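You operate a simulated robot arm through the tools that you are given. There is no shell and no other tool.

The job below is to be done with a simulated robot arm. You get a single attempt, and the scene is never put back.

JOB
Clamp the blue ball unit, brush it clean, seat it in the empty cup.
Fine: purple holder and lever; brush back; lever freed before the unit comes out; blue latch locked last; the other units stay. Set down upright: blue ball unit, brush. What is to be rubbed or washed off counts as gone when no trace of it is left.
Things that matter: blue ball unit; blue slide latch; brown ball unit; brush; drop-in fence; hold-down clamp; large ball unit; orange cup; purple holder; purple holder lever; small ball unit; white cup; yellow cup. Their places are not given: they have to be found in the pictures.

The check looks at the end state, three seconds after you hand in, the way a careful person would. Anything else that was tipped, shoved, dropped, spilled or broken makes it a failure.

ROBOT AND FRAMES
A 7-joint arm with a two-finger parallel gripper, fixed in place. Base frame: the origin is at the foot of the arm, x ahead of it, y to its left, z up; the work surface is at about z = 0. Readings come in mm, rad, newtons and seconds.
With the tool pointing down near the work surface it reaches from about 240 to 620 mm from the base axis. Its first joint turns from -1.152 to 1.152 rad. Payload 2.6 kg.
The TCP is the grasp point between the finger pads, 30 mm short of the fingertips. In the tool frame z runs along the fingers and y along their closing line. The gripper opens to 94 mm. The fingers are 28 mm wide and 10 mm thick; the gripper's body (50 by 96 mm) begins 55 mm behind the TCP.
Orientation is told as [roll, pitch, yaw] about the base's x, y, z axes, in that order, counted from this pose: with the fingers straight down and closing along the base's y, the tool's x points along the base's -x, its y along +y and its z along -z.

CONTROLS
- The arm moves only by the tool arm_command. Its argument "rows" is a list of rows, each an object (a shift or turn left out is 0, a gripper value left out holds the last) with "translation": the shift along the tool's x, y, z in mm, a list of three; "turn": the turn, a rotation vector about the tool's x, y, z in rad, a list of three; "grip": the opening in per cent of the stroke, from 0 (shut) to 100 (fully open). In form: [{"translation": [x, y, z], "turn": [rx, ry, rz], "grip": grip}, ...]. A call has 1 to 20 rows; each row is the pose to reach, as a shift and turn from the pose commanded when the call began, along the tool's axes at that moment. A row lasts 0.2 s, in which the tool goes at most 50 mm and 0.15 rad; a call with a longer step from one row to the next is refused whole, and so is a gripper value outside its range. A pose out of reach is approached as far as the arm can. The call stops where the force on the tool passes 90 N (or 10 N more than at its start, if that is more) or the arm is blocked; 0.2 s more then pass. The fingers move at their own pace (about 72 mm/s each) and stop on an object; they squeeze with about 22 N. The grip force told is the motor's: it shows also when the fingers shut on nothing. Time passes only in rows, and 0.2 s behind the last, so rows that repeat a pose let the fingers close. The reply holds the time, the measured pose of the TCP, the force on the tool along the base axes, the opening and the grip force, in the units named above and with some noise, with the torque about the TCP (base axes, N m) and any sound that the robot's microphone picked up.
- Cameras (640 x 400 px; columns grow to the right, rows downward): "scene" is fixed at [52.8, 439, 584.6]; the picture's right is [-0.68, -0.74, 0.00], its down [-0.37, 0.34, -0.87] and it looks along [0.64, -0.59, -0.50] (base axes); focal length 332 px, centre (320, 200). "wrist" rides on the gripper at [76, 14, -103] in the tool frame; the picture's right is [-0.18, 0.98, 0.00], its down [-0.75, -0.14, -0.64] and it looks along [-0.63, -0.12, 0.77] (tool axes); focal length 243 px, centre (320, 200).
- grab_frame(camera): a new picture of that camera. The clock stands still meanwhile.
- measure_at(camera, pixels): there is no depth. For up to 12 entries [column, row, z] of the newest picture of that camera ("zoom" is the newest enlarged one), the place [x, y] in the base frame at which the ray of that pixel passes the height z, good to about 2 mm, but the place of the scene camera against the robot may be out by one fixed shift of up to 18 mm in any direction. The clock stands still meanwhile.
- close_up(camera, box): a new picture of the part [left, top, right, bottom] of that camera's present view, enlarged. The clock stands still meanwhile.
- sign_off(): hands the job in; it is judged then, once.

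Unless the task says otherwise, let go and move clear before handing in.

The tools are called as a command line: name --argument value ..., lists and objects as JSON in quotes. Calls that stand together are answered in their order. arm_command: Moves the arm, as the interface text tells. Its arguments: {"type":"object","properties":{"rows":{"type":"array","items":{"type":"object","properties":{"translation":{"type":"array","items":{"type":"number"}},"turn":{"type":"array","items":{"type":"number"}},"grip":{"type":"number"}}}}},"required":["rows"]} The other tools are called the same way: grab_frame (camera) takes a picture; measure_at (camera, pixels) gives the place at which the rays of pixels pass given heights; close_up (camera, box) takes an enlarged picture of a part of a camera's view; sign_off () hands the job in.

At the start:

```text
time_s: 0.0
ee_pos: [306.7, -185.0, 376.7]
ee_rot: [0.0, 0.0, 0.0]
force: [-0.4, 1.0, 0.4]
moment: [-0.03, -0.01, 0.0]
finger_gap: 94.2
finger_force: 0.1
```

scene: 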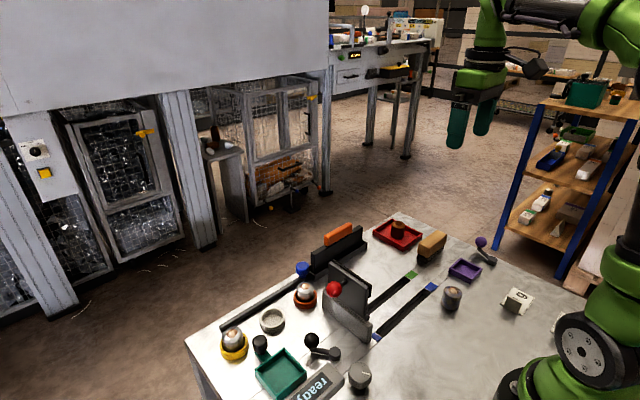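
wrist: 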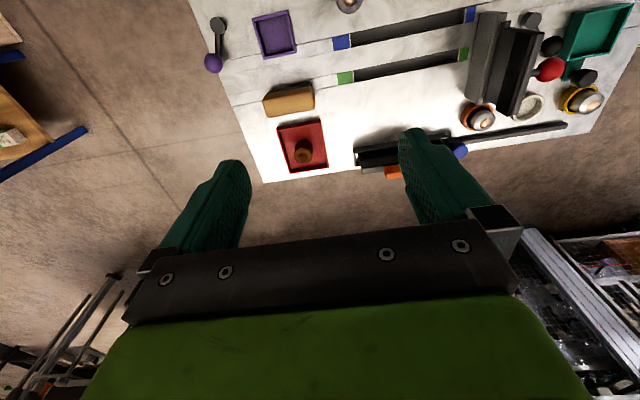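

The first pictures show a bench with cups, ball units, a purple tray with a lever, a green tray with a lever, a fence and tracks. I will take enlarged pictures to identify each one.

close_up --camera "scene" --box '[180, 270, 380, 400]'

close_up --camera "scene" --box '[360, 200, 560, 330]'

close_up --camera "wrist" --box '[340, 0, 640, 190]'

close_up --camera "wrist" --box '[190, 0, 400, 190]'

close_up --camera "scene" --box '[280, 210, 440, 310]'

```text
3.08 times, centred on (280, 335) of scene
```

zoom: 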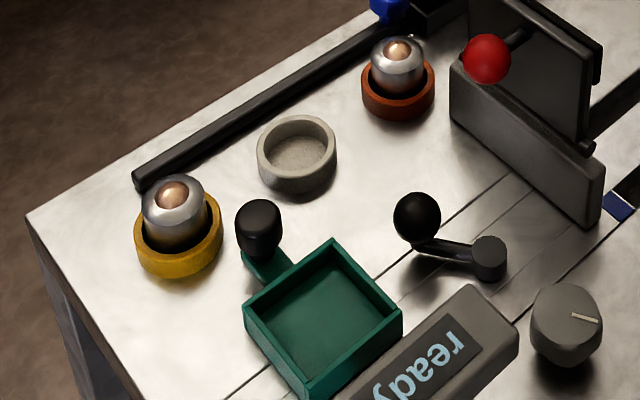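

```text
3.08 times, centred on (460, 265) of scene
```

zoom: 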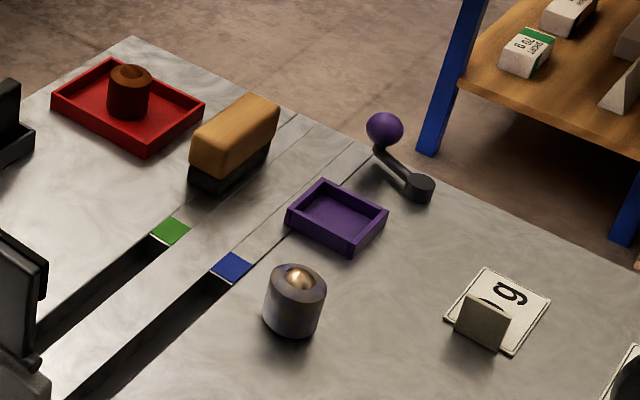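

```text
2.11 times, centred on (490, 95) of wrist
```

zoom: 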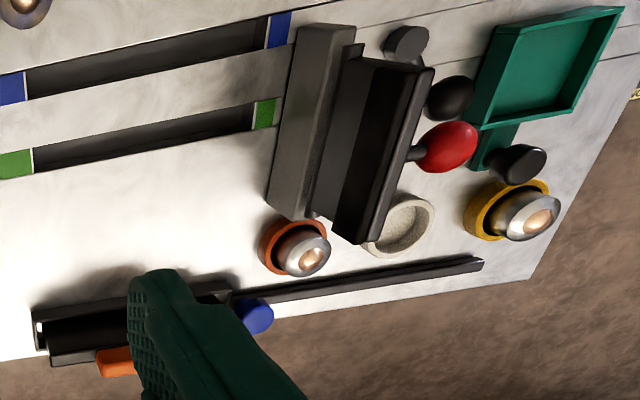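

```text
2.11 times, centred on (295, 95) of wrist
```

zoom: 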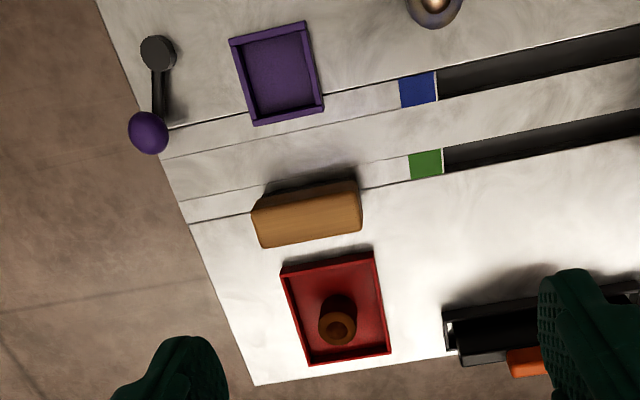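

```text
4.00 times, centred on (360, 260) of scene
```

zoom: 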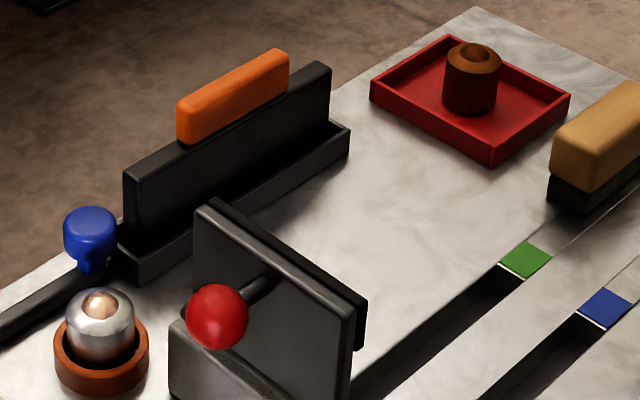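

The unit by the purple tray (452,298) looks bluish and dirty, and the white cup (272,320) is empty. I'll measure the main items with the wrist camera and look closer at the unit.

grab_frame --camera "wrist"

measure_at --camera "wrist" --pixels '[[274, 35, 0], [213, 62, 30], [219, 25, 0], [288, 103, 30], [302, 145, 0], [348, 4, 30], [530, 107, 0], [480, 118, 20], [583, 98, 20], [458, 151, 20], [550, 70, 60], [600, 30, 0]]'

grab_frame --camera "scene"

measure_at --camera "scene" --pixels '[[464, 272, 0], [480, 243, 30], [489, 260, 0], [432, 242, 30], [398, 238, 0], [452, 290, 30], [272, 322, 0], [305, 295, 20], [233, 342, 20], [303, 268, 20], [334, 289, 60], [280, 375, 0]]'

close_up --camera "scene" --box '[430, 270, 480, 320]'

close_up --camera "scene" --box '[270, 340, 400, 400]'

```text
taken
```

wrist: 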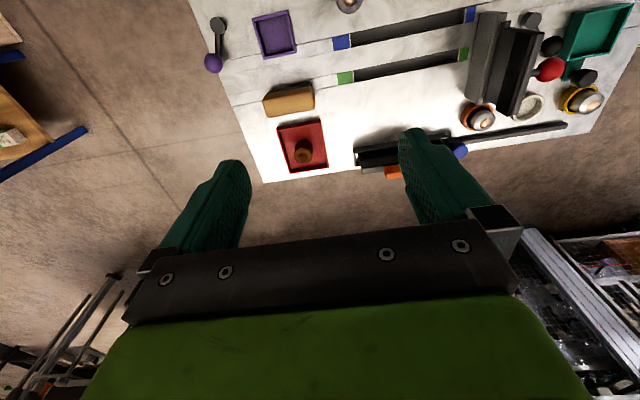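

```text
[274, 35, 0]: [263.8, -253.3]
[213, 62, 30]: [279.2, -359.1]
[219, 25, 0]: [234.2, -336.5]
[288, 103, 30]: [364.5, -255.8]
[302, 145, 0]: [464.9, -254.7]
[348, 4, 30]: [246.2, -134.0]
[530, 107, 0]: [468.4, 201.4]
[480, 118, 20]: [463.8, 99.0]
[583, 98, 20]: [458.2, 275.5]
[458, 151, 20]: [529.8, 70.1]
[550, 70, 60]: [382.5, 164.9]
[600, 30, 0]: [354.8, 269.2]
```

```text
taken
```

scene: 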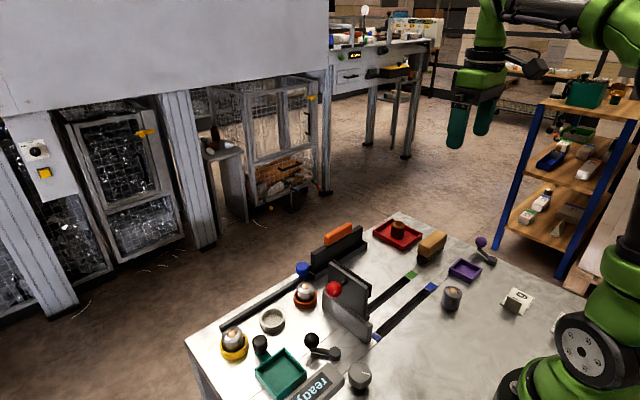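

```text
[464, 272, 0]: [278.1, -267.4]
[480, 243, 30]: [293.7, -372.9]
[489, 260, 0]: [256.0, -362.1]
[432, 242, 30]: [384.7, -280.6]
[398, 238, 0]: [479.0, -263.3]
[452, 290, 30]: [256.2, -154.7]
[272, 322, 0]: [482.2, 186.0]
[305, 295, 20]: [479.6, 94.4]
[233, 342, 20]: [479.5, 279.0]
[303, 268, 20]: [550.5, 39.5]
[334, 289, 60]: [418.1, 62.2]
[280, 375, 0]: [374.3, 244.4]
```

```text
8.00 times, centred on (455, 295) of scene
```

zoom: 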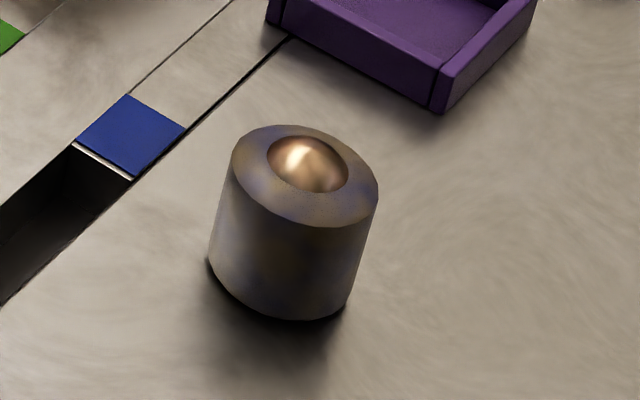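

```text
4.92 times, centred on (335, 370) of scene
```

zoom: 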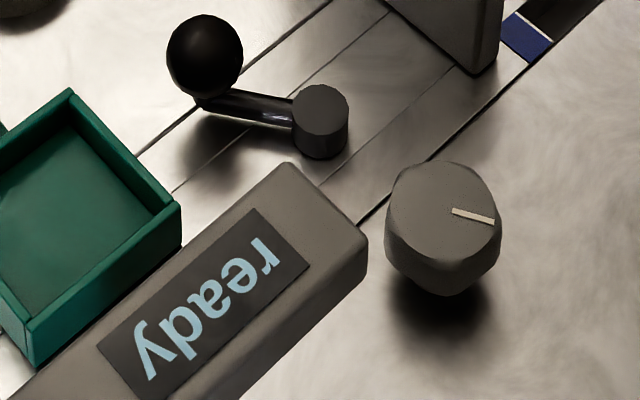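

The wrist and scene cameras differ by about (-15,+14) mm, so I'll trust the wrist. Next I turn the gripper to yaw -90° so the wrist camera looks at the purple tray side.

arm_command --rows '[{"translation": [-2, 10, 6], "turn": [0, 0, 0.131]}, {"translation": [-4, 20, 12], "turn": [0, 0, 0.262]}, {"translation": [-6, 31, 19], "turn": [0, 0, 0.393]}, {"translation": [-8, 42, 26], "turn": [0, 0, 0.524]}, {"translation": [-10, 52, 32], "turn": [0, 0, 0.654]}, {"translation": [-12, 63, 38], "turn": [0, 0, 0.785]}, {"translation": [-14, 73, 45], "turn": [0, 0, 0.916]}, {"translation": [-16, 83, 51], "turn": [0, 0, 1.047]}, {"translation": [-18, 94, 58], "turn": [0, 0, 1.178]}, {"translation": [-20, 104, 64], "turn": [0, 0, 1.309]}, {"translation": [-22, 115, 70], "turn": [0, 0, 1.44]}, {"translation": [-23, 125, 77], "turn": [0, 0, 1.571]}, {"translation": [-23, 125, 77], "turn": [0, 0, 1.571]}]'

grab_frame --camera "wrist"

```text
time_s: 2.8
ee_pos: [330.0, -60.1, 301.5]
ee_rot: [0.0, 0.001, -1.574]
force: [-0.3, 0.0, 0.5]
moment: [0.02, 0.0, -0.01]
finger_gap: 94.2
finger_force: 0.1
```

```text
taken
```

wrist: 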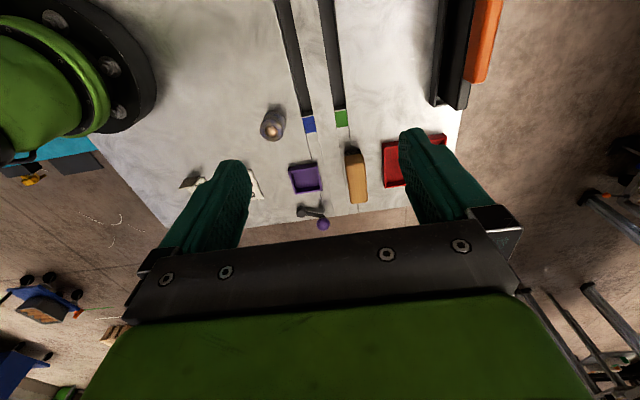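

The purple tray (305,178), its lever (315,215), the brush (355,175), and the dirty unit (272,123) are all in view. I'll enlarge this area.

close_up --camera "wrist" --box '[240, 90, 400, 240]'

close_up --camera "wrist" --box '[270, 150, 350, 235]'

close_up --camera "wrist" --box '[160, 160, 270, 220]'

```text
2.67 times, centred on (320, 165) of wrist
```

zoom: 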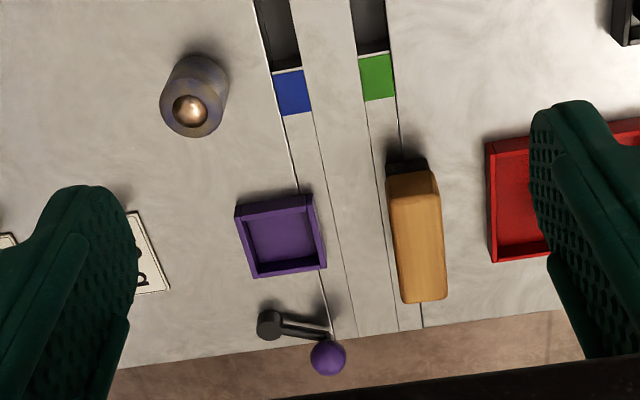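

```text
4.71 times, centred on (310, 192) of wrist
```

zoom: 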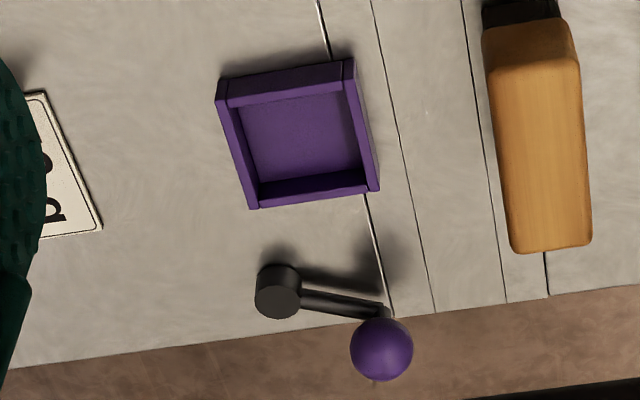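

```text
5.82 times, centred on (215, 190) of wrist
```

zoom: 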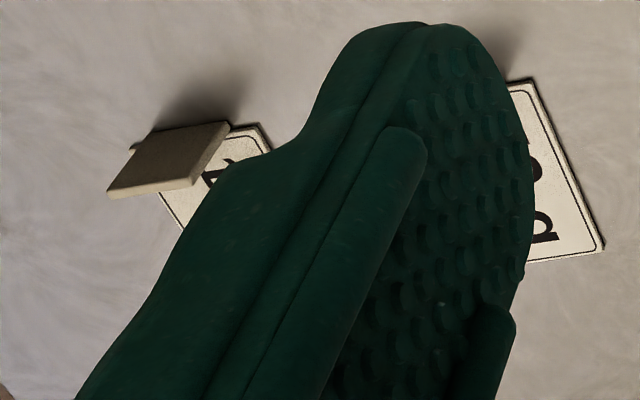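

I can see the tray is open toward the table edge side, with the lever pivot at about (301,214) and its ball at (323,223). I'll measure these points at likely heights.

measure_at --camera "wrist" --pixels '[[288.1, 166.9, 18], [316.8, 162.3, 18], [322.5, 189.9, 18], [295.1, 193.7, 18], [301.1, 213.7, 20], [323.2, 223.4, 40], [271.3, 131.3, 45], [276, 115, 0], [345.5, 154.5, 45], [363, 154.5, 45], [367.6, 201.7, 45], [351, 203, 45]]'

measure_at --camera "wrist" --pixels '[[301.1, 213.7, 0], [323.2, 223.4, 0], [323.2, 223.4, 60], [271.3, 131.3, 60], [351, 203, 30], [345.5, 154.5, 30]]'

measure_at --camera "scene" --pixels '[[480, 241, 40], [480, 241, 60], [480, 241, 20], [489, 258, 20], [489, 258, 30], [453, 288, 45], [453, 288, 30], [453, 288, 60]]'

```text
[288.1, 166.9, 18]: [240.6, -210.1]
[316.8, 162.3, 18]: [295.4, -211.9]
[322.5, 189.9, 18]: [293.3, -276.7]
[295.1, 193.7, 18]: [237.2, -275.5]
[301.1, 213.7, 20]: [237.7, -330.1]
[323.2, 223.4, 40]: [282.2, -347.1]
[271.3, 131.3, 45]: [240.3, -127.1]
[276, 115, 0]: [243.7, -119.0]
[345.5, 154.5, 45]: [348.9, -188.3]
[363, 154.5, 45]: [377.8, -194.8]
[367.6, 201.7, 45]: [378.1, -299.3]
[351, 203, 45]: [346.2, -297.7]
```

```text
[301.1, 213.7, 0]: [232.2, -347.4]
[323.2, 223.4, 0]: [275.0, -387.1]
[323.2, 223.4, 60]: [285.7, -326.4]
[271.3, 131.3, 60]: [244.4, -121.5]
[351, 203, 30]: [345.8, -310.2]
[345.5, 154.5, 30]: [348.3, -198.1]
```

```text
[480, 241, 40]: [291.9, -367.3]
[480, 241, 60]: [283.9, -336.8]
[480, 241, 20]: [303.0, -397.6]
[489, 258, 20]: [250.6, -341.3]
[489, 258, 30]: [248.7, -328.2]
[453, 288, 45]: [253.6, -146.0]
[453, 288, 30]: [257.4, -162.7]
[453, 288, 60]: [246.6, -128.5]
```

The lever ball sits at roughly (280,-357,30) and its pivot at (236,-332). Now I'll swing to yaw 0 over the left half of the bench to look at the cups, latch, fence and clamp.

arm_command --rows '[{"translation": [20, -6, -2], "turn": [0, 0, -0.131]}, {"translation": [40, -13, -4], "turn": [0, 0, -0.262]}, {"translation": [60, -20, -5], "turn": [0, 0, -0.393]}, {"translation": [80, -26, -7], "turn": [0, 0, -0.524]}, {"translation": [100, -33, -9], "turn": [0, 0, -0.654]}, {"translation": [120, -40, -10], "turn": [0, 0, -0.785]}, {"translation": [140, -46, -12], "turn": [0, 0, -0.916]}, {"translation": [160, -53, -14], "turn": [0, 0, -1.047]}, {"translation": [180, -60, -15], "turn": [0, 0, -1.178]}, {"translation": [200, -66, -17], "turn": [0, 0, -1.309]}, {"translation": [220, -73, -19], "turn": [0, 0, -1.44]}, {"translation": [240, -80, -20], "turn": [0, 0, -1.571]}, {"translation": [240, -80, -20], "turn": [0, 0, -1.571]}]'

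grab_frame --camera "wrist"

```text
time_s: 5.6
ee_pos: [248.5, 180.3, 321.1]
ee_rot: [-0.001, 0.002, 0.001]
force: [0.1, 0.8, -0.3]
moment: [0.0, -0.03, -0.02]
finger_gap: 94.1
finger_force: 0.1
```

```text
taken
```

wrist: 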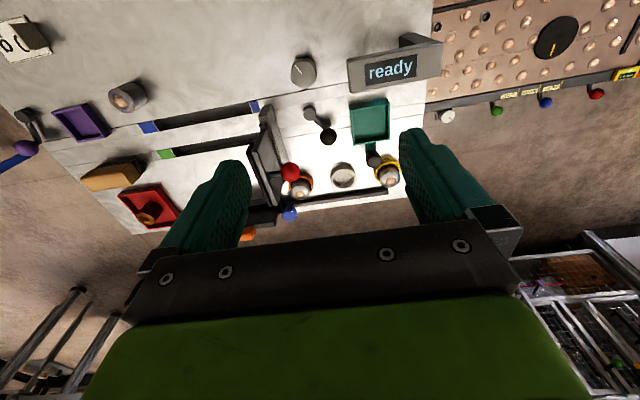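

close_up --camera "wrist" --box '[240, 90, 420, 220]'

close_up --camera "wrist" --box '[240, 150, 330, 230]'

close_up --camera "wrist" --box '[340, 80, 420, 200]'

close_up --camera "wrist" --box '[280, 30, 450, 150]'

close_up --camera "wrist" --box '[430, 0, 640, 130]'

```text
3.08 times, centred on (330, 155) of wrist
```

zoom: 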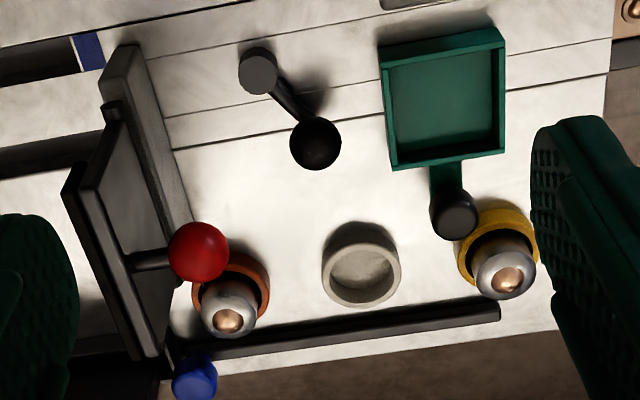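

```text
5.00 times, centred on (285, 190) of wrist
```

zoom: 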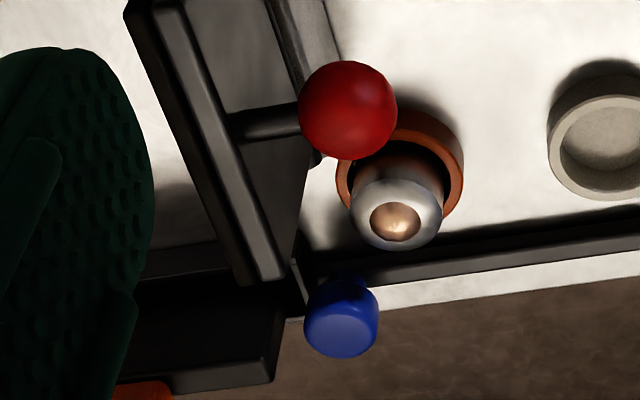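

```text
3.33 times, centred on (380, 140) of wrist
```

zoom: 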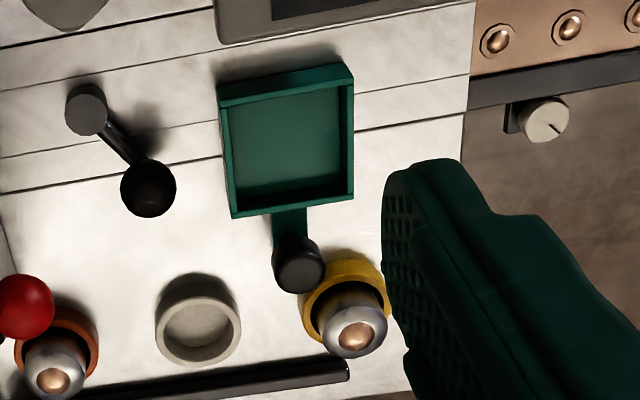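

```text
3.33 times, centred on (365, 90) of wrist
```

zoom: 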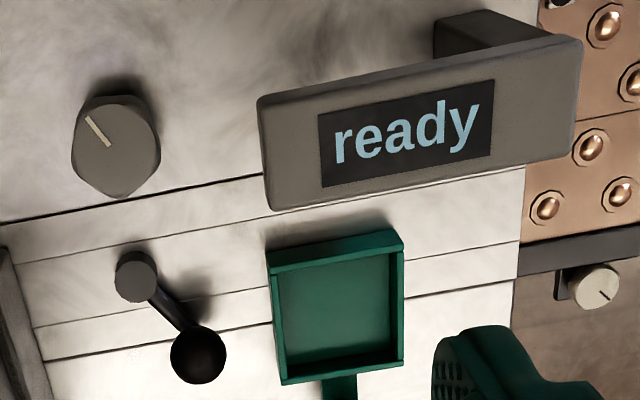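

```text
3.05 times, centred on (535, 65) of wrist
```

zoom: 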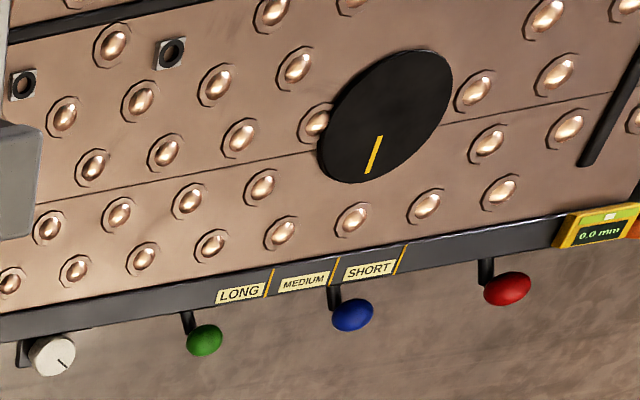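

The blue knob at about (290,213) rides on the edge rail by the trough end, and the white cup (343,175) is empty. I'll go closer to see the latch and fence.

arm_command --rows '[{"translation": [-20, -24, 20]}, {"translation": [-40, -48, 40]}, {"translation": [-60, -72, 60]}, {"translation": [-80, -96, 80]}, {"translation": [-100, -120, 100]}, {"translation": [-100, -120, 100]}]'

grab_frame --camera "wrist"

close_up --camera "wrist" --box '[240, 120, 420, 230]'

```text
time_s: 7.0
ee_pos: [351.4, 61.3, 217.9]
ee_rot: [0.0, 0.0, -0.001]
force: [0.4, 0.3, 0.2]
moment: [0.01, -0.01, -0.03]
finger_gap: 94.1
finger_force: 0.1
```

```text
taken
```

wrist: 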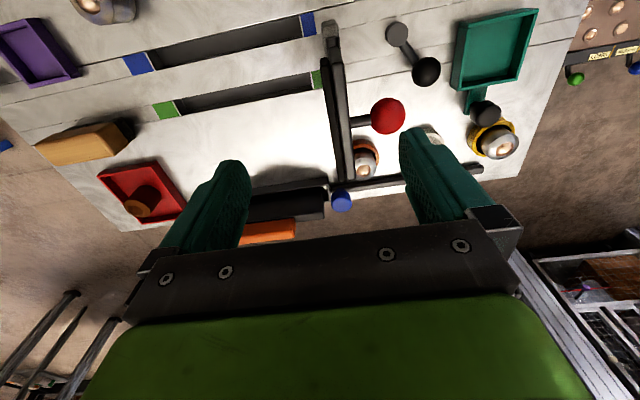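

```text
3.56 times, centred on (330, 175) of wrist
```

zoom: 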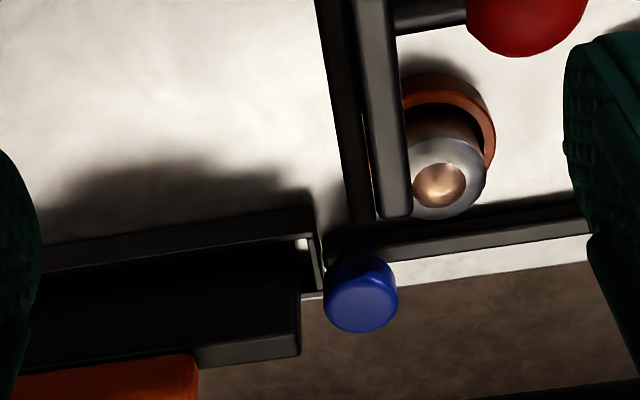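

The blue knob stands at the trough-end of the rail, at about (341,201). I'll zoom on it from the scene camera and measure along the rail.

close_up --camera "scene" --box '[280, 245, 350, 300]'

close_up --camera "scene" --box '[180, 260, 330, 360]'

close_up --camera "scene" --box '[310, 250, 400, 350]'

measure_at --camera "wrist" --pixels '[[341, 203, 20], [341, 203, 35], [341, 192, 10], [480, 168, 10], [335, 188, 10], [388, 115, 60], [388, 115, 90], [325, 190, 30], [328, 215, 30], [332, 35, 60], [346, 180, 80], [270, 225, 60]]'

```text
7.27 times, centred on (315, 272) of scene
```

zoom: 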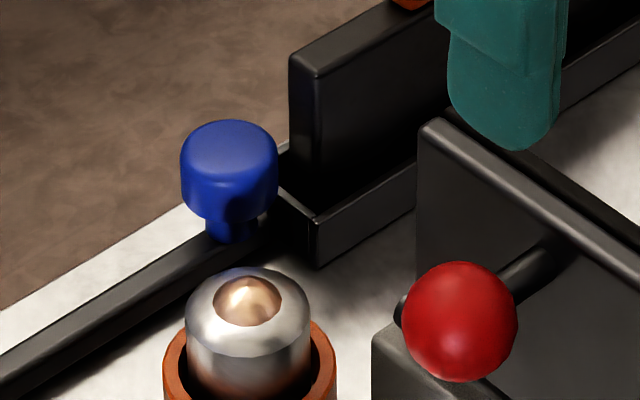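

```text
4.00 times, centred on (255, 310) of scene
```

zoom: 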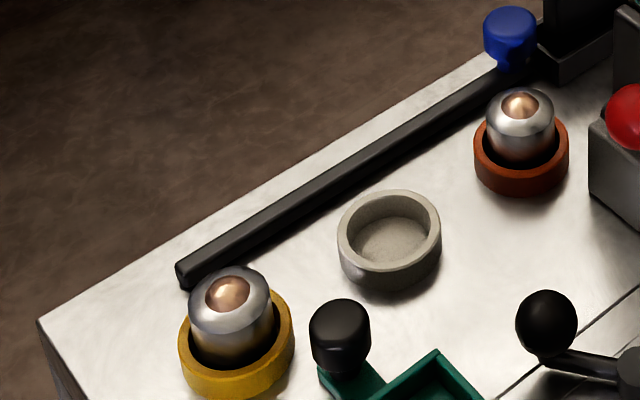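

```text
4.00 times, centred on (355, 300) of scene
```

zoom: 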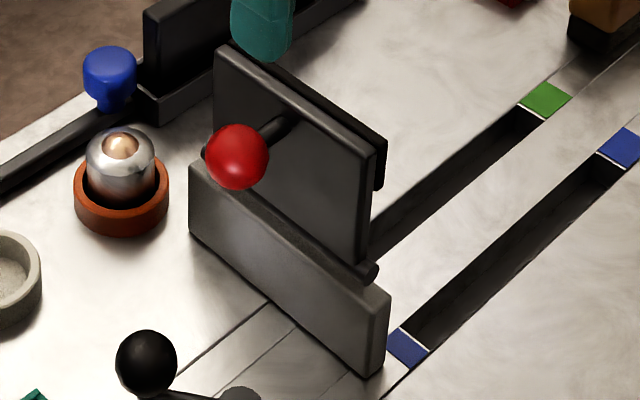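

```text
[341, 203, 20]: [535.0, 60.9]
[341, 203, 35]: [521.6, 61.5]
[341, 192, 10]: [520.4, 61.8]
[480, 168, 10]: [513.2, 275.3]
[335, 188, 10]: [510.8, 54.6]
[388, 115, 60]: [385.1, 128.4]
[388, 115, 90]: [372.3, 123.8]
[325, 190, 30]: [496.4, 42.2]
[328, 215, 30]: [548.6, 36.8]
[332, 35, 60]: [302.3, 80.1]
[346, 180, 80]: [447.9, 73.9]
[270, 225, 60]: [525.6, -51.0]
```

The knob stem rides on a black rail running from y≈55 to y≈280, and the latch is at the trough end now. I'll handle it last. Now I turn to yaw -90° and view the blue ball unit closely.

arm_command --rows '[{"translation": [7, 0, 1], "turn": [0, 0, 0.131]}, {"translation": [14, 0, 2], "turn": [0, 0, 0.262]}, {"translation": [20, 0, 3], "turn": [0, 0, 0.393]}, {"translation": [27, 0, 4], "turn": [0, 0, 0.524]}, {"translation": [34, 0, 5], "turn": [0, 0, 0.654]}, {"translation": [40, 0, 6], "turn": [0, 0, 0.785]}, {"translation": [47, 0, 7], "turn": [0, 0, 0.916]}, {"translation": [54, 0, 8], "turn": [0, 0, 1.047]}, {"translation": [61, 0, 9], "turn": [0, 0, 1.178]}, {"translation": [67, 0, 10], "turn": [0, 0, 1.309]}, {"translation": [74, 0, 11], "turn": [0, 0, 1.44]}, {"translation": [81, 0, 12], "turn": [0, 0, 1.571]}, {"translation": [81, 0, 12], "turn": [0, 0, 1.571]}]'

grab_frame --camera "wrist"

close_up --camera "wrist" --box '[255, 120, 405, 220]'

```text
time_s: 9.8
ee_pos: [268.5, 60.7, 208.2]
ee_rot: [0.0, -0.001, -1.572]
force: [-0.1, -0.5, 0.6]
moment: [0.01, -0.01, -0.01]
finger_gap: 94.0
finger_force: 0.0
```

```text
taken
```

wrist: 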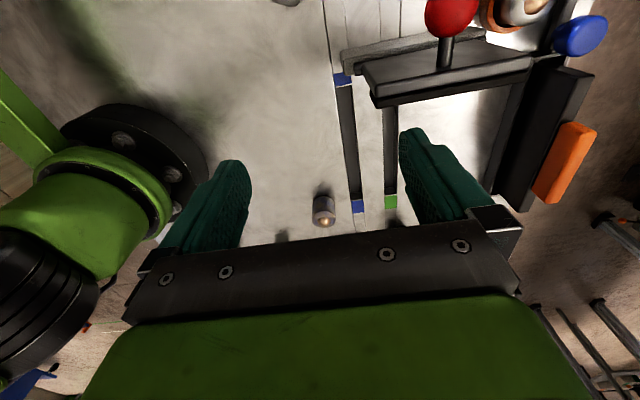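

```text
4.00 times, centred on (330, 170) of wrist
```

zoom: 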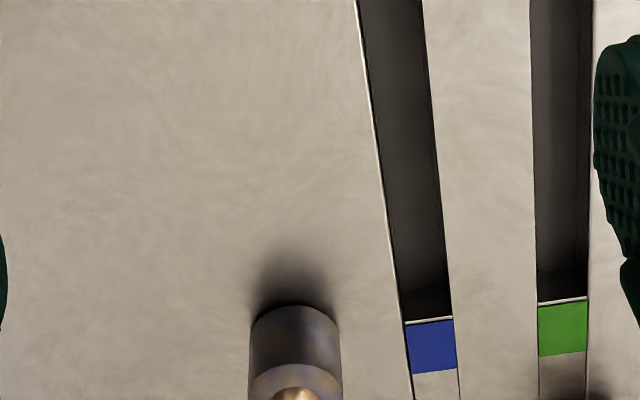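

The unit stands upright at about (324,210) with its top toward the picture's bottom. I'll measure its edges.

close_up --camera "wrist" --box '[294, 180, 354, 235]'

measure_at --camera "wrist" --pixels '[[323.7, 196.3, 0], [312.3, 203, 0], [335.2, 203, 0], [312.3, 203, 20], [335.2, 203, 20], [324, 222, 40], [324, 222, 50], [324, 222, 60]]'

```text
7.27 times, centred on (324, 208) of wrist
```

zoom: 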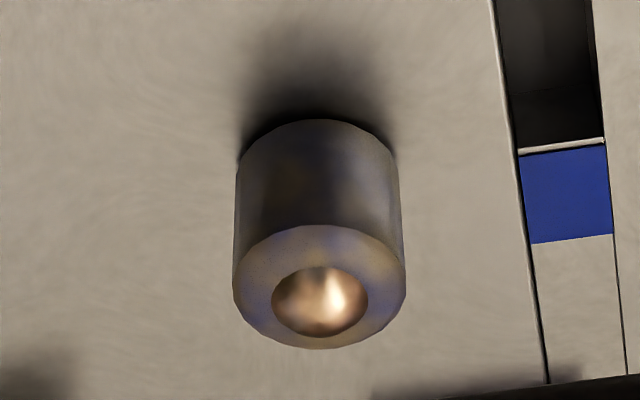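

```text
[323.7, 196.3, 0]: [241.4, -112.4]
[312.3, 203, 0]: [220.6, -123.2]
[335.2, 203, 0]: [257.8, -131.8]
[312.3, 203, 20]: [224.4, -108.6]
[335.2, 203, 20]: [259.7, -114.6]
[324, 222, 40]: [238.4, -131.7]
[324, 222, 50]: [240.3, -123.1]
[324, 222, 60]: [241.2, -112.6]
```

The unit is about 36 mm across, 40 mm tall, centred near (240,-130). I'll move over it with the fingers closing along x.

arm_command --rows '[{"translation": [-40, -6, 10]}, {"translation": [-80, -12, 25]}, {"translation": [-120, -18, 40]}, {"translation": [-160, -24, 60]}, {"translation": [-190.7, -28.5, 80]}, {"translation": [-190.7, -28.5, 100]}, {"translation": [-190.7, -28.5, 100]}]'

grab_frame --camera "wrist"

grab_frame --camera "scene"

```text
time_s: 11.4
ee_pos: [241.1, -129.7, 108.8]
ee_rot: [0.0, 0.001, -1.572]
force: [0.5, 0.9, -0.3]
moment: [-0.01, -0.02, 0.01]
finger_gap: 94.1
finger_force: 0.1
```

```text
taken
```

wrist: 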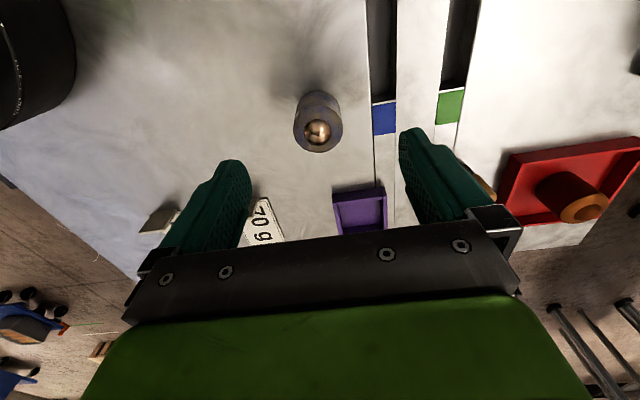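

```text
taken
```

scene: 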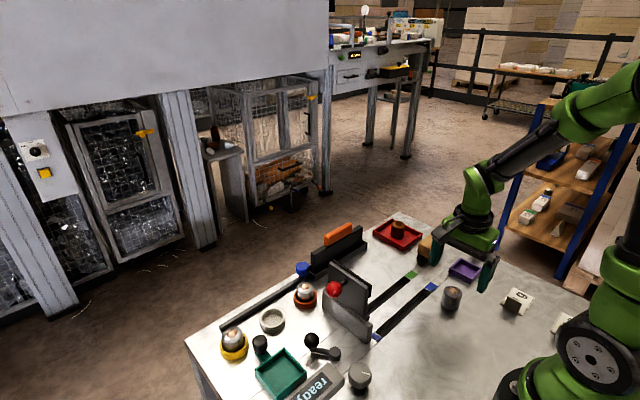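

I'll measure the unit again from this closer view before going down.

close_up --camera "wrist" --box '[270, 70, 420, 240]'

measure_at --camera "wrist" --pixels '[[318, 130, 40], [293.5, 122, 40], [343, 122, 40], [318, 152.5, 40], [320, 91, 0], [332, 191, 15], [385, 186, 15], [358, 213, 0]]'

```text
2.35 times, centred on (345, 155) of wrist
```

zoom: 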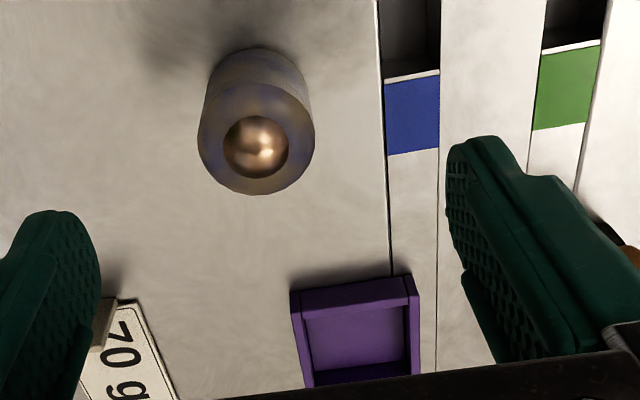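

```text
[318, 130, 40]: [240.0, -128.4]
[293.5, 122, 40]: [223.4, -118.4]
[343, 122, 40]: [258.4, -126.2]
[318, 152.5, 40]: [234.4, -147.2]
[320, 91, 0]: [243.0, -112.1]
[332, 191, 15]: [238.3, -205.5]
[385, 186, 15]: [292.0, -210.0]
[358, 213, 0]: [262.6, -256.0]
```

The unit is confirmed at (240.5,-129.5). I'll descend to z≈46, grip it high so the fingers clear the tray walls later, and lift 60 mm.

arm_command --rows '[{"translation": [0, -0.5, 30]}, {"translation": [0, -0.5, 50]}, {"translation": [0, -0.5, 62.5]}, {"translation": [0, -0.5, 62.5]}, {"translation": [0, -0.5, 62.5], "grip": 0}, {"translation": [0, -0.5, 62.5], "grip": 0}, {"translation": [0, -0.5, 62.5], "grip": 0}, {"translation": [0, -0.5, 62.5], "grip": 0}, {"translation": [0, -0.5, 62.5], "grip": 0}]'

```text
time_s: 13.4
ee_pos: [238.7, -130.1, 46.4]
ee_rot: [0.0, 0.0, -1.57]
force: [0.9, -0.8, 0.3]
moment: [0.0, -0.02, 0.0]
finger_gap: 37.0
finger_force: 22.1
```

The grip holds at 37.0 mm gap with 22 N. I'll lift and look at the tray.

arm_command --rows '[{"translation": [0, 0, -15]}, {"translation": [0, 0, -40]}, {"translation": [0, 0, -80]}, {"translation": [0, 0, -110]}, {"translation": [0, 0, -110]}]'

grab_frame --camera "wrist"

close_up --camera "wrist" --box '[290, 100, 410, 240]'

```text
time_s: 14.6
ee_pos: [241.1, -129.6, 155.9]
ee_rot: [-0.001, 0.001, -1.57]
force: [-0.1, -0.1, -1.3]
moment: [0.0, 0.0, 0.01]
finger_gap: 36.9
finger_force: 21.7
```

```text
taken
```

wrist: 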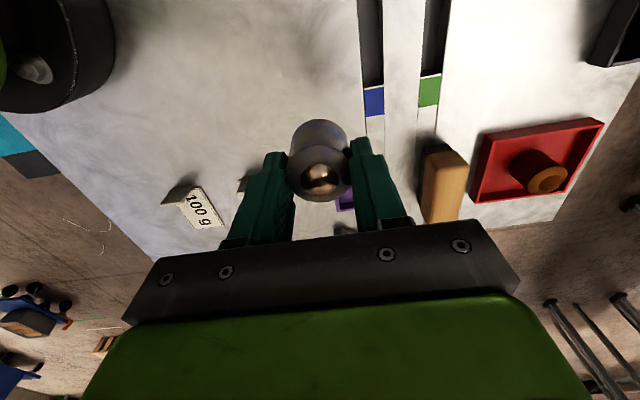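

```text
2.86 times, centred on (350, 170) of wrist
```

zoom: 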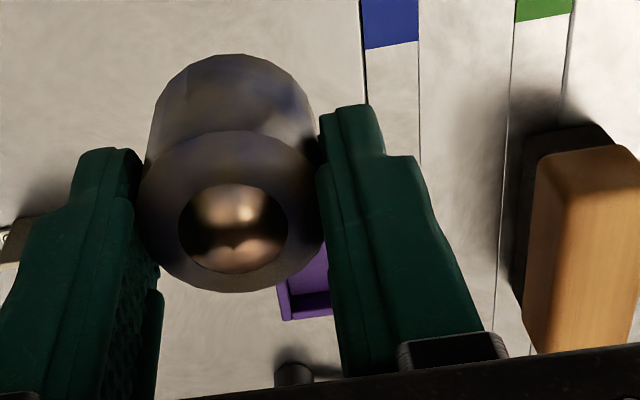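

The unit hangs straight in the grip. Combining the views, the tray is about 57 mm square centred at (264,-250.5), so I carry the unit above it.

arm_command --rows '[{"translation": [-40, 8, 0]}, {"translation": [-80, 16, 10]}, {"translation": [-121, 23, 25]}, {"translation": [-121, 23, 56]}, {"translation": [-121, 23, 70]}, {"translation": [-121, 23, 70]}]'

grab_frame --camera "wrist"

close_up --camera "scene" --box '[410, 210, 530, 300]'

close_up --camera "wrist" --box '[260, 80, 400, 200]'

```text
time_s: 16.0
ee_pos: [262.5, -251.5, 87.2]
ee_rot: [0.0, 0.002, -1.571]
force: [0.0, -0.6, -2.2]
moment: [-0.03, -0.01, -0.01]
finger_gap: 37.1
finger_force: 21.6
```

```text
taken
```

wrist: 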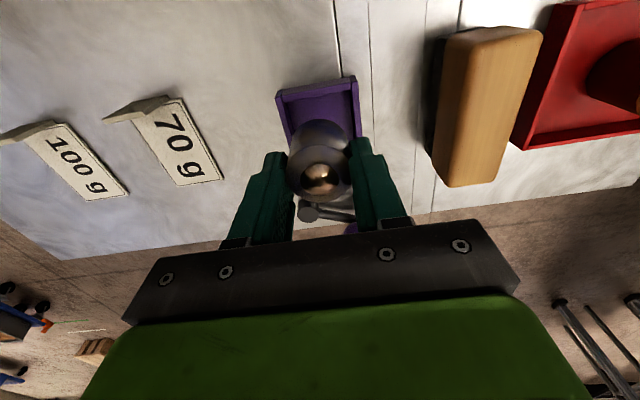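

```text
4.44 times, centred on (470, 255) of scene
```

zoom: 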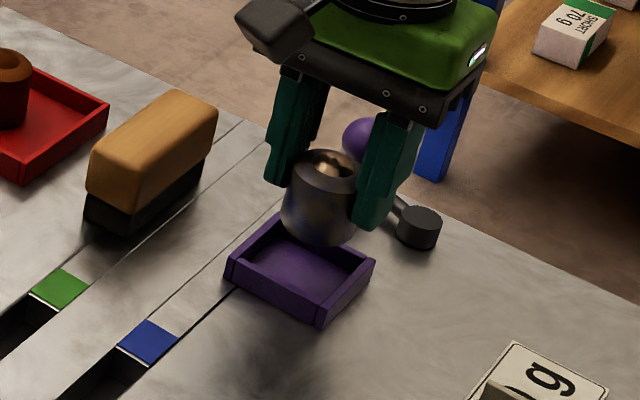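

```text
3.33 times, centred on (330, 140) of wrist
```

zoom: 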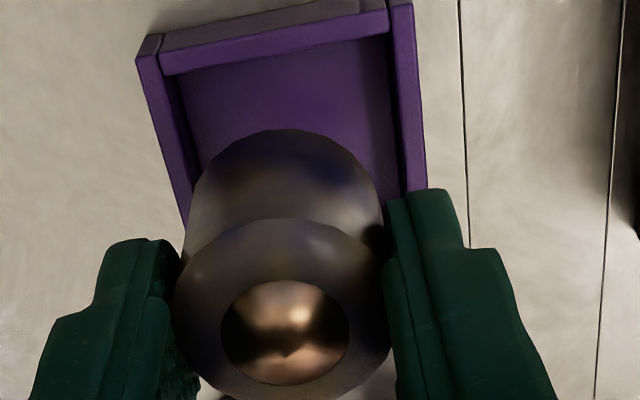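

The unit hangs over the tray's lower part in this view. I'll measure the tray's inner corners to centre it.

measure_at --camera "wrist" --pixels '[[282, 102.5, 14], [351, 90, 14], [285, 107, 4], [288, 145, 14], [358, 128, 14], [276, 90, 0], [357, 76, 0], [386, 185, 0]]'

measure_at --camera "scene" --pixels '[[448.5, 259.5, 14], [461, 266, 14], [480, 258, 14], [490, 268, 14]]'

```text
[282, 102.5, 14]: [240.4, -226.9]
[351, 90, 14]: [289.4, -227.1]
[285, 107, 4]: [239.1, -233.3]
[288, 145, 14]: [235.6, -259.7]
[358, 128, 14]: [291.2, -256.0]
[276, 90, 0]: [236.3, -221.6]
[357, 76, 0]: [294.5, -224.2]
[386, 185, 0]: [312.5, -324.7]
```

```text
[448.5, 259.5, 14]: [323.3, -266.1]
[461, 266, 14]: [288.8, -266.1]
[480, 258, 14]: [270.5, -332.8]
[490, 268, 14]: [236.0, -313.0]
```

measure_at --camera "scene" --pixels '[[449.3, 267.5, 14], [461.2, 258, 14], [482.4, 269, 14], [470, 279, 14]]'

```text
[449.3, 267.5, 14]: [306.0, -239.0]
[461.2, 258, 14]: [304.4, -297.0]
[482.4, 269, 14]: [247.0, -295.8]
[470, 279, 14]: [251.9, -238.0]
```

The tray centre comes to about (264.5,-251.5). I'll lower the unit to just above the tray floor.

arm_command --rows '[{"translation": [0, 1.5, 12]}, {"translation": [0, 1.5, 24]}, {"translation": [0, 1.5, 32]}, {"translation": [0, 1.5, 35]}, {"translation": [0, 1.5, 35]}]'

close_up --camera "scene" --box '[430, 220, 510, 290]'

```text
time_s: 17.2
ee_pos: [265.1, -250.5, 51.5]
ee_rot: [0.002, 0.001, -1.572]
force: [0.1, 0.5, -1.4]
moment: [0.0, 0.01, -0.04]
finger_gap: 37.1
finger_force: 22.3
```

```text
5.71 times, centred on (470, 255) of scene
```

zoom: 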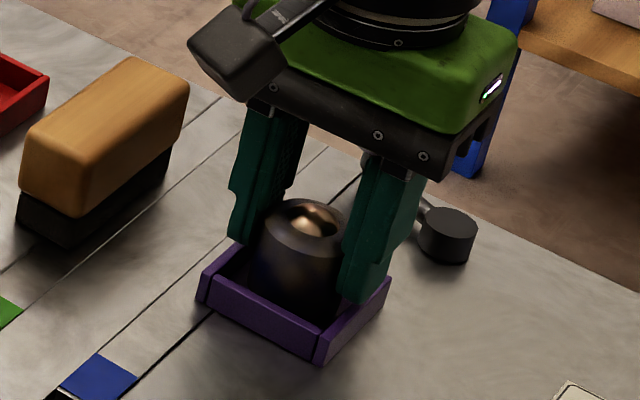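

The unit is inside the tray walls with no contact force yet (-1.4 N, its weight). I'll step down in small steps until it touches.

arm_command --rows '[{"translation": [0, 0, 1]}, {"translation": [0, 0, 1.5]}, {"translation": [0, 0, 1.5]}]'

```text
time_s: 18.0
ee_pos: [264.9, -250.6, 49.9]
ee_rot: [0.0, 0.001, -1.571]
force: [-2.4, 2.5, 7.2]
moment: [0.05, 0.16, -0.04]
finger_gap: 36.8
finger_force: 22.4
```

Contact at z≈50 (7 N up), so the unit is on the tray floor. I'll open the fingers and rise.

arm_command --rows '[{"translation": [0, 0, 0], "grip": 75}, {"translation": [0, 0, 0], "grip": 75}, {"translation": [0, 0, 0], "grip": 75}, {"translation": [0, 0, -30], "grip": 75}, {"translation": [0, 0, -70], "grip": 75}, {"translation": [20, 0, -110], "grip": 100}, {"translation": [60, 0, -140], "grip": 100}, {"translation": [100, 0, -160], "grip": 100}, {"translation": [130, 0, -160], "grip": 100}, {"translation": [130, 0, -160], "grip": 100}]'

grab_frame --camera "wrist"

close_up --camera "wrist" --box '[270, 120, 400, 220]'

close_up --camera "scene" --box '[430, 220, 510, 290]'

```text
time_s: 20.2
ee_pos: [263.2, -121.9, 209.7]
ee_rot: [-0.001, 0.0, -1.571]
force: [0.0, 0.3, -0.8]
moment: [-0.02, -0.03, -0.02]
finger_gap: 94.1
finger_force: 0.2
```

```text
taken
```

wrist: 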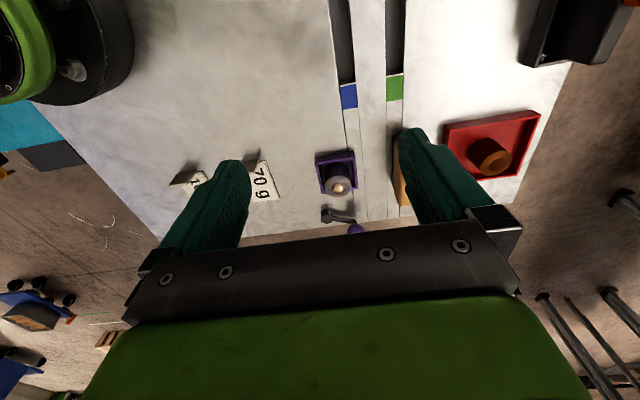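

```text
4.00 times, centred on (335, 170) of wrist
```

zoom: 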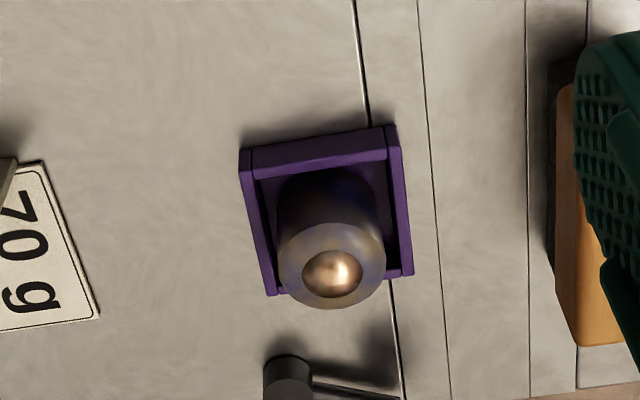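

```text
5.71 times, centred on (470, 255) of scene
```

zoom: 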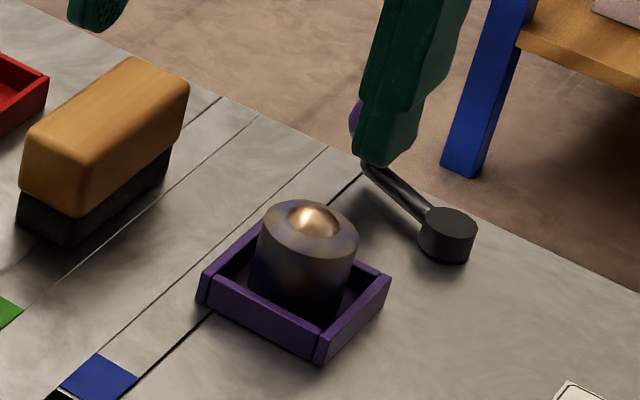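

The unit sits upright in the tray. Next I need a clear view of the lever, so I back off in +y.

arm_command --rows '[{"translation": [20, 10, 0]}, {"translation": [50, 20, 0]}, {"translation": [90, 30, 0]}, {"translation": [90, 30, 0]}]'

grab_frame --camera "wrist"

close_up --camera "wrist" --box '[270, 160, 370, 235]'

close_up --camera "scene" --box '[460, 225, 510, 275]'

```text
time_s: 21.2
ee_pos: [293.3, -29.5, 210.1]
ee_rot: [0.0, -0.001, -1.57]
force: [-0.3, -0.5, 0.5]
moment: [0.03, -0.03, 0.02]
finger_gap: 94.1
finger_force: 0.1
```

```text
taken
```

wrist: 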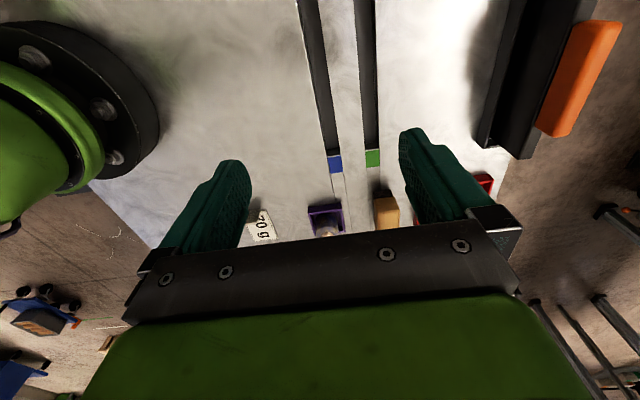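

```text
5.33 times, centred on (320, 198) of wrist
```

zoom: 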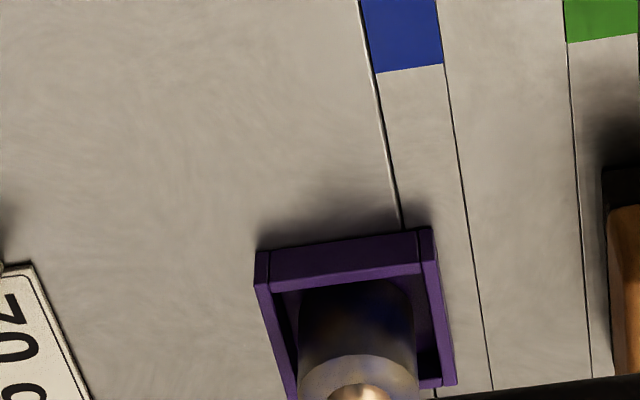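

```text
8.00 times, centred on (485, 250) of scene
```

zoom: 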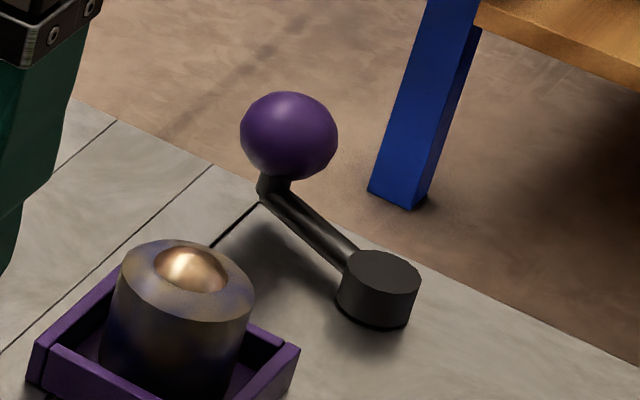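

The lever is a low post with a horizontal arm and a ball on a short upright stem. I'll rise for a steeper view of it so I can triangulate the ball height.

arm_command --rows '[{"translation": [-30, 5, -30]}, {"translation": [-60, 10, -60]}, {"translation": [-100, 15, -90]}, {"translation": [-130, 20, -120]}, {"translation": [-130, 20, -120]}]'

grab_frame --camera "wrist"

close_up --camera "wrist" --box '[280, 120, 360, 200]'

```text
refused: row 3 steps farther than a row can; nothing moved
```

```text
taken
```

wrist: 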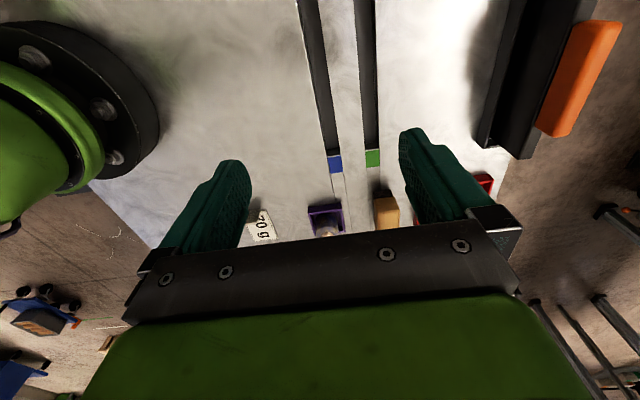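

```text
5.00 times, centred on (320, 160) of wrist
```

zoom: 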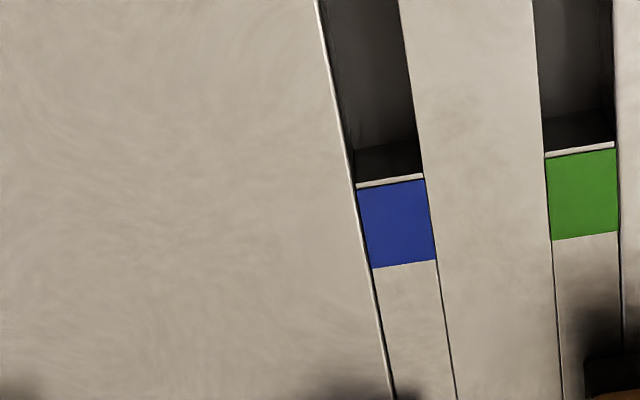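

The move was refused for too large a step, so I'll repeat it with smaller ones.

arm_command --rows '[{"translation": [-27, 4, -24]}, {"translation": [-54, 8, -48]}, {"translation": [-81, 12, -72]}, {"translation": [-108, 16, -96]}, {"translation": [-130, 20, -120]}, {"translation": [-130, 20, -120]}]'

grab_frame --camera "wrist"

close_up --camera "wrist" --box '[270, 130, 350, 200]'

```text
time_s: 22.6
ee_pos: [314.4, -160.7, 330.9]
ee_rot: [-0.001, -0.001, -1.572]
force: [-0.7, 0.0, 0.3]
moment: [-0.01, -0.01, 0.01]
finger_gap: 93.8
finger_force: 0.0
```

```text
taken
```

wrist: 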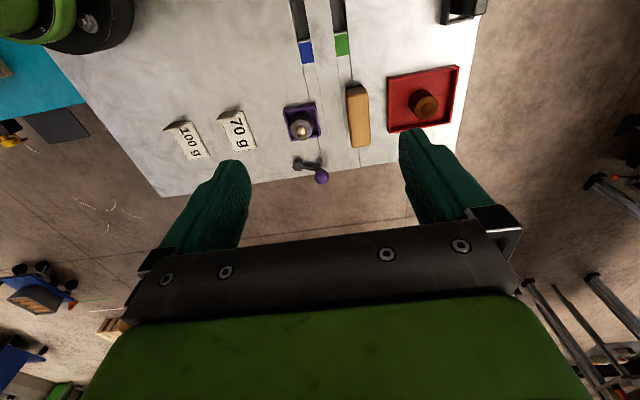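

```text
5.71 times, centred on (310, 165) of wrist
```

zoom: 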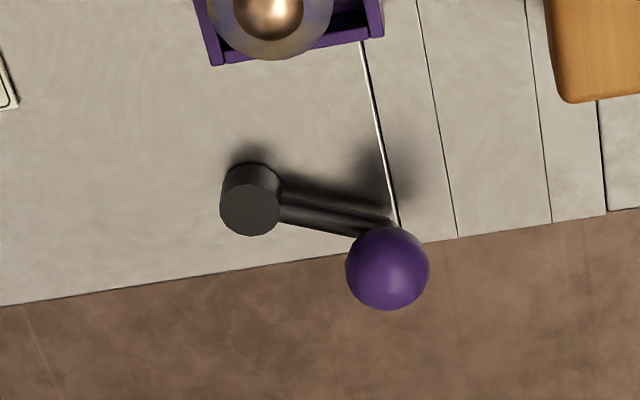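

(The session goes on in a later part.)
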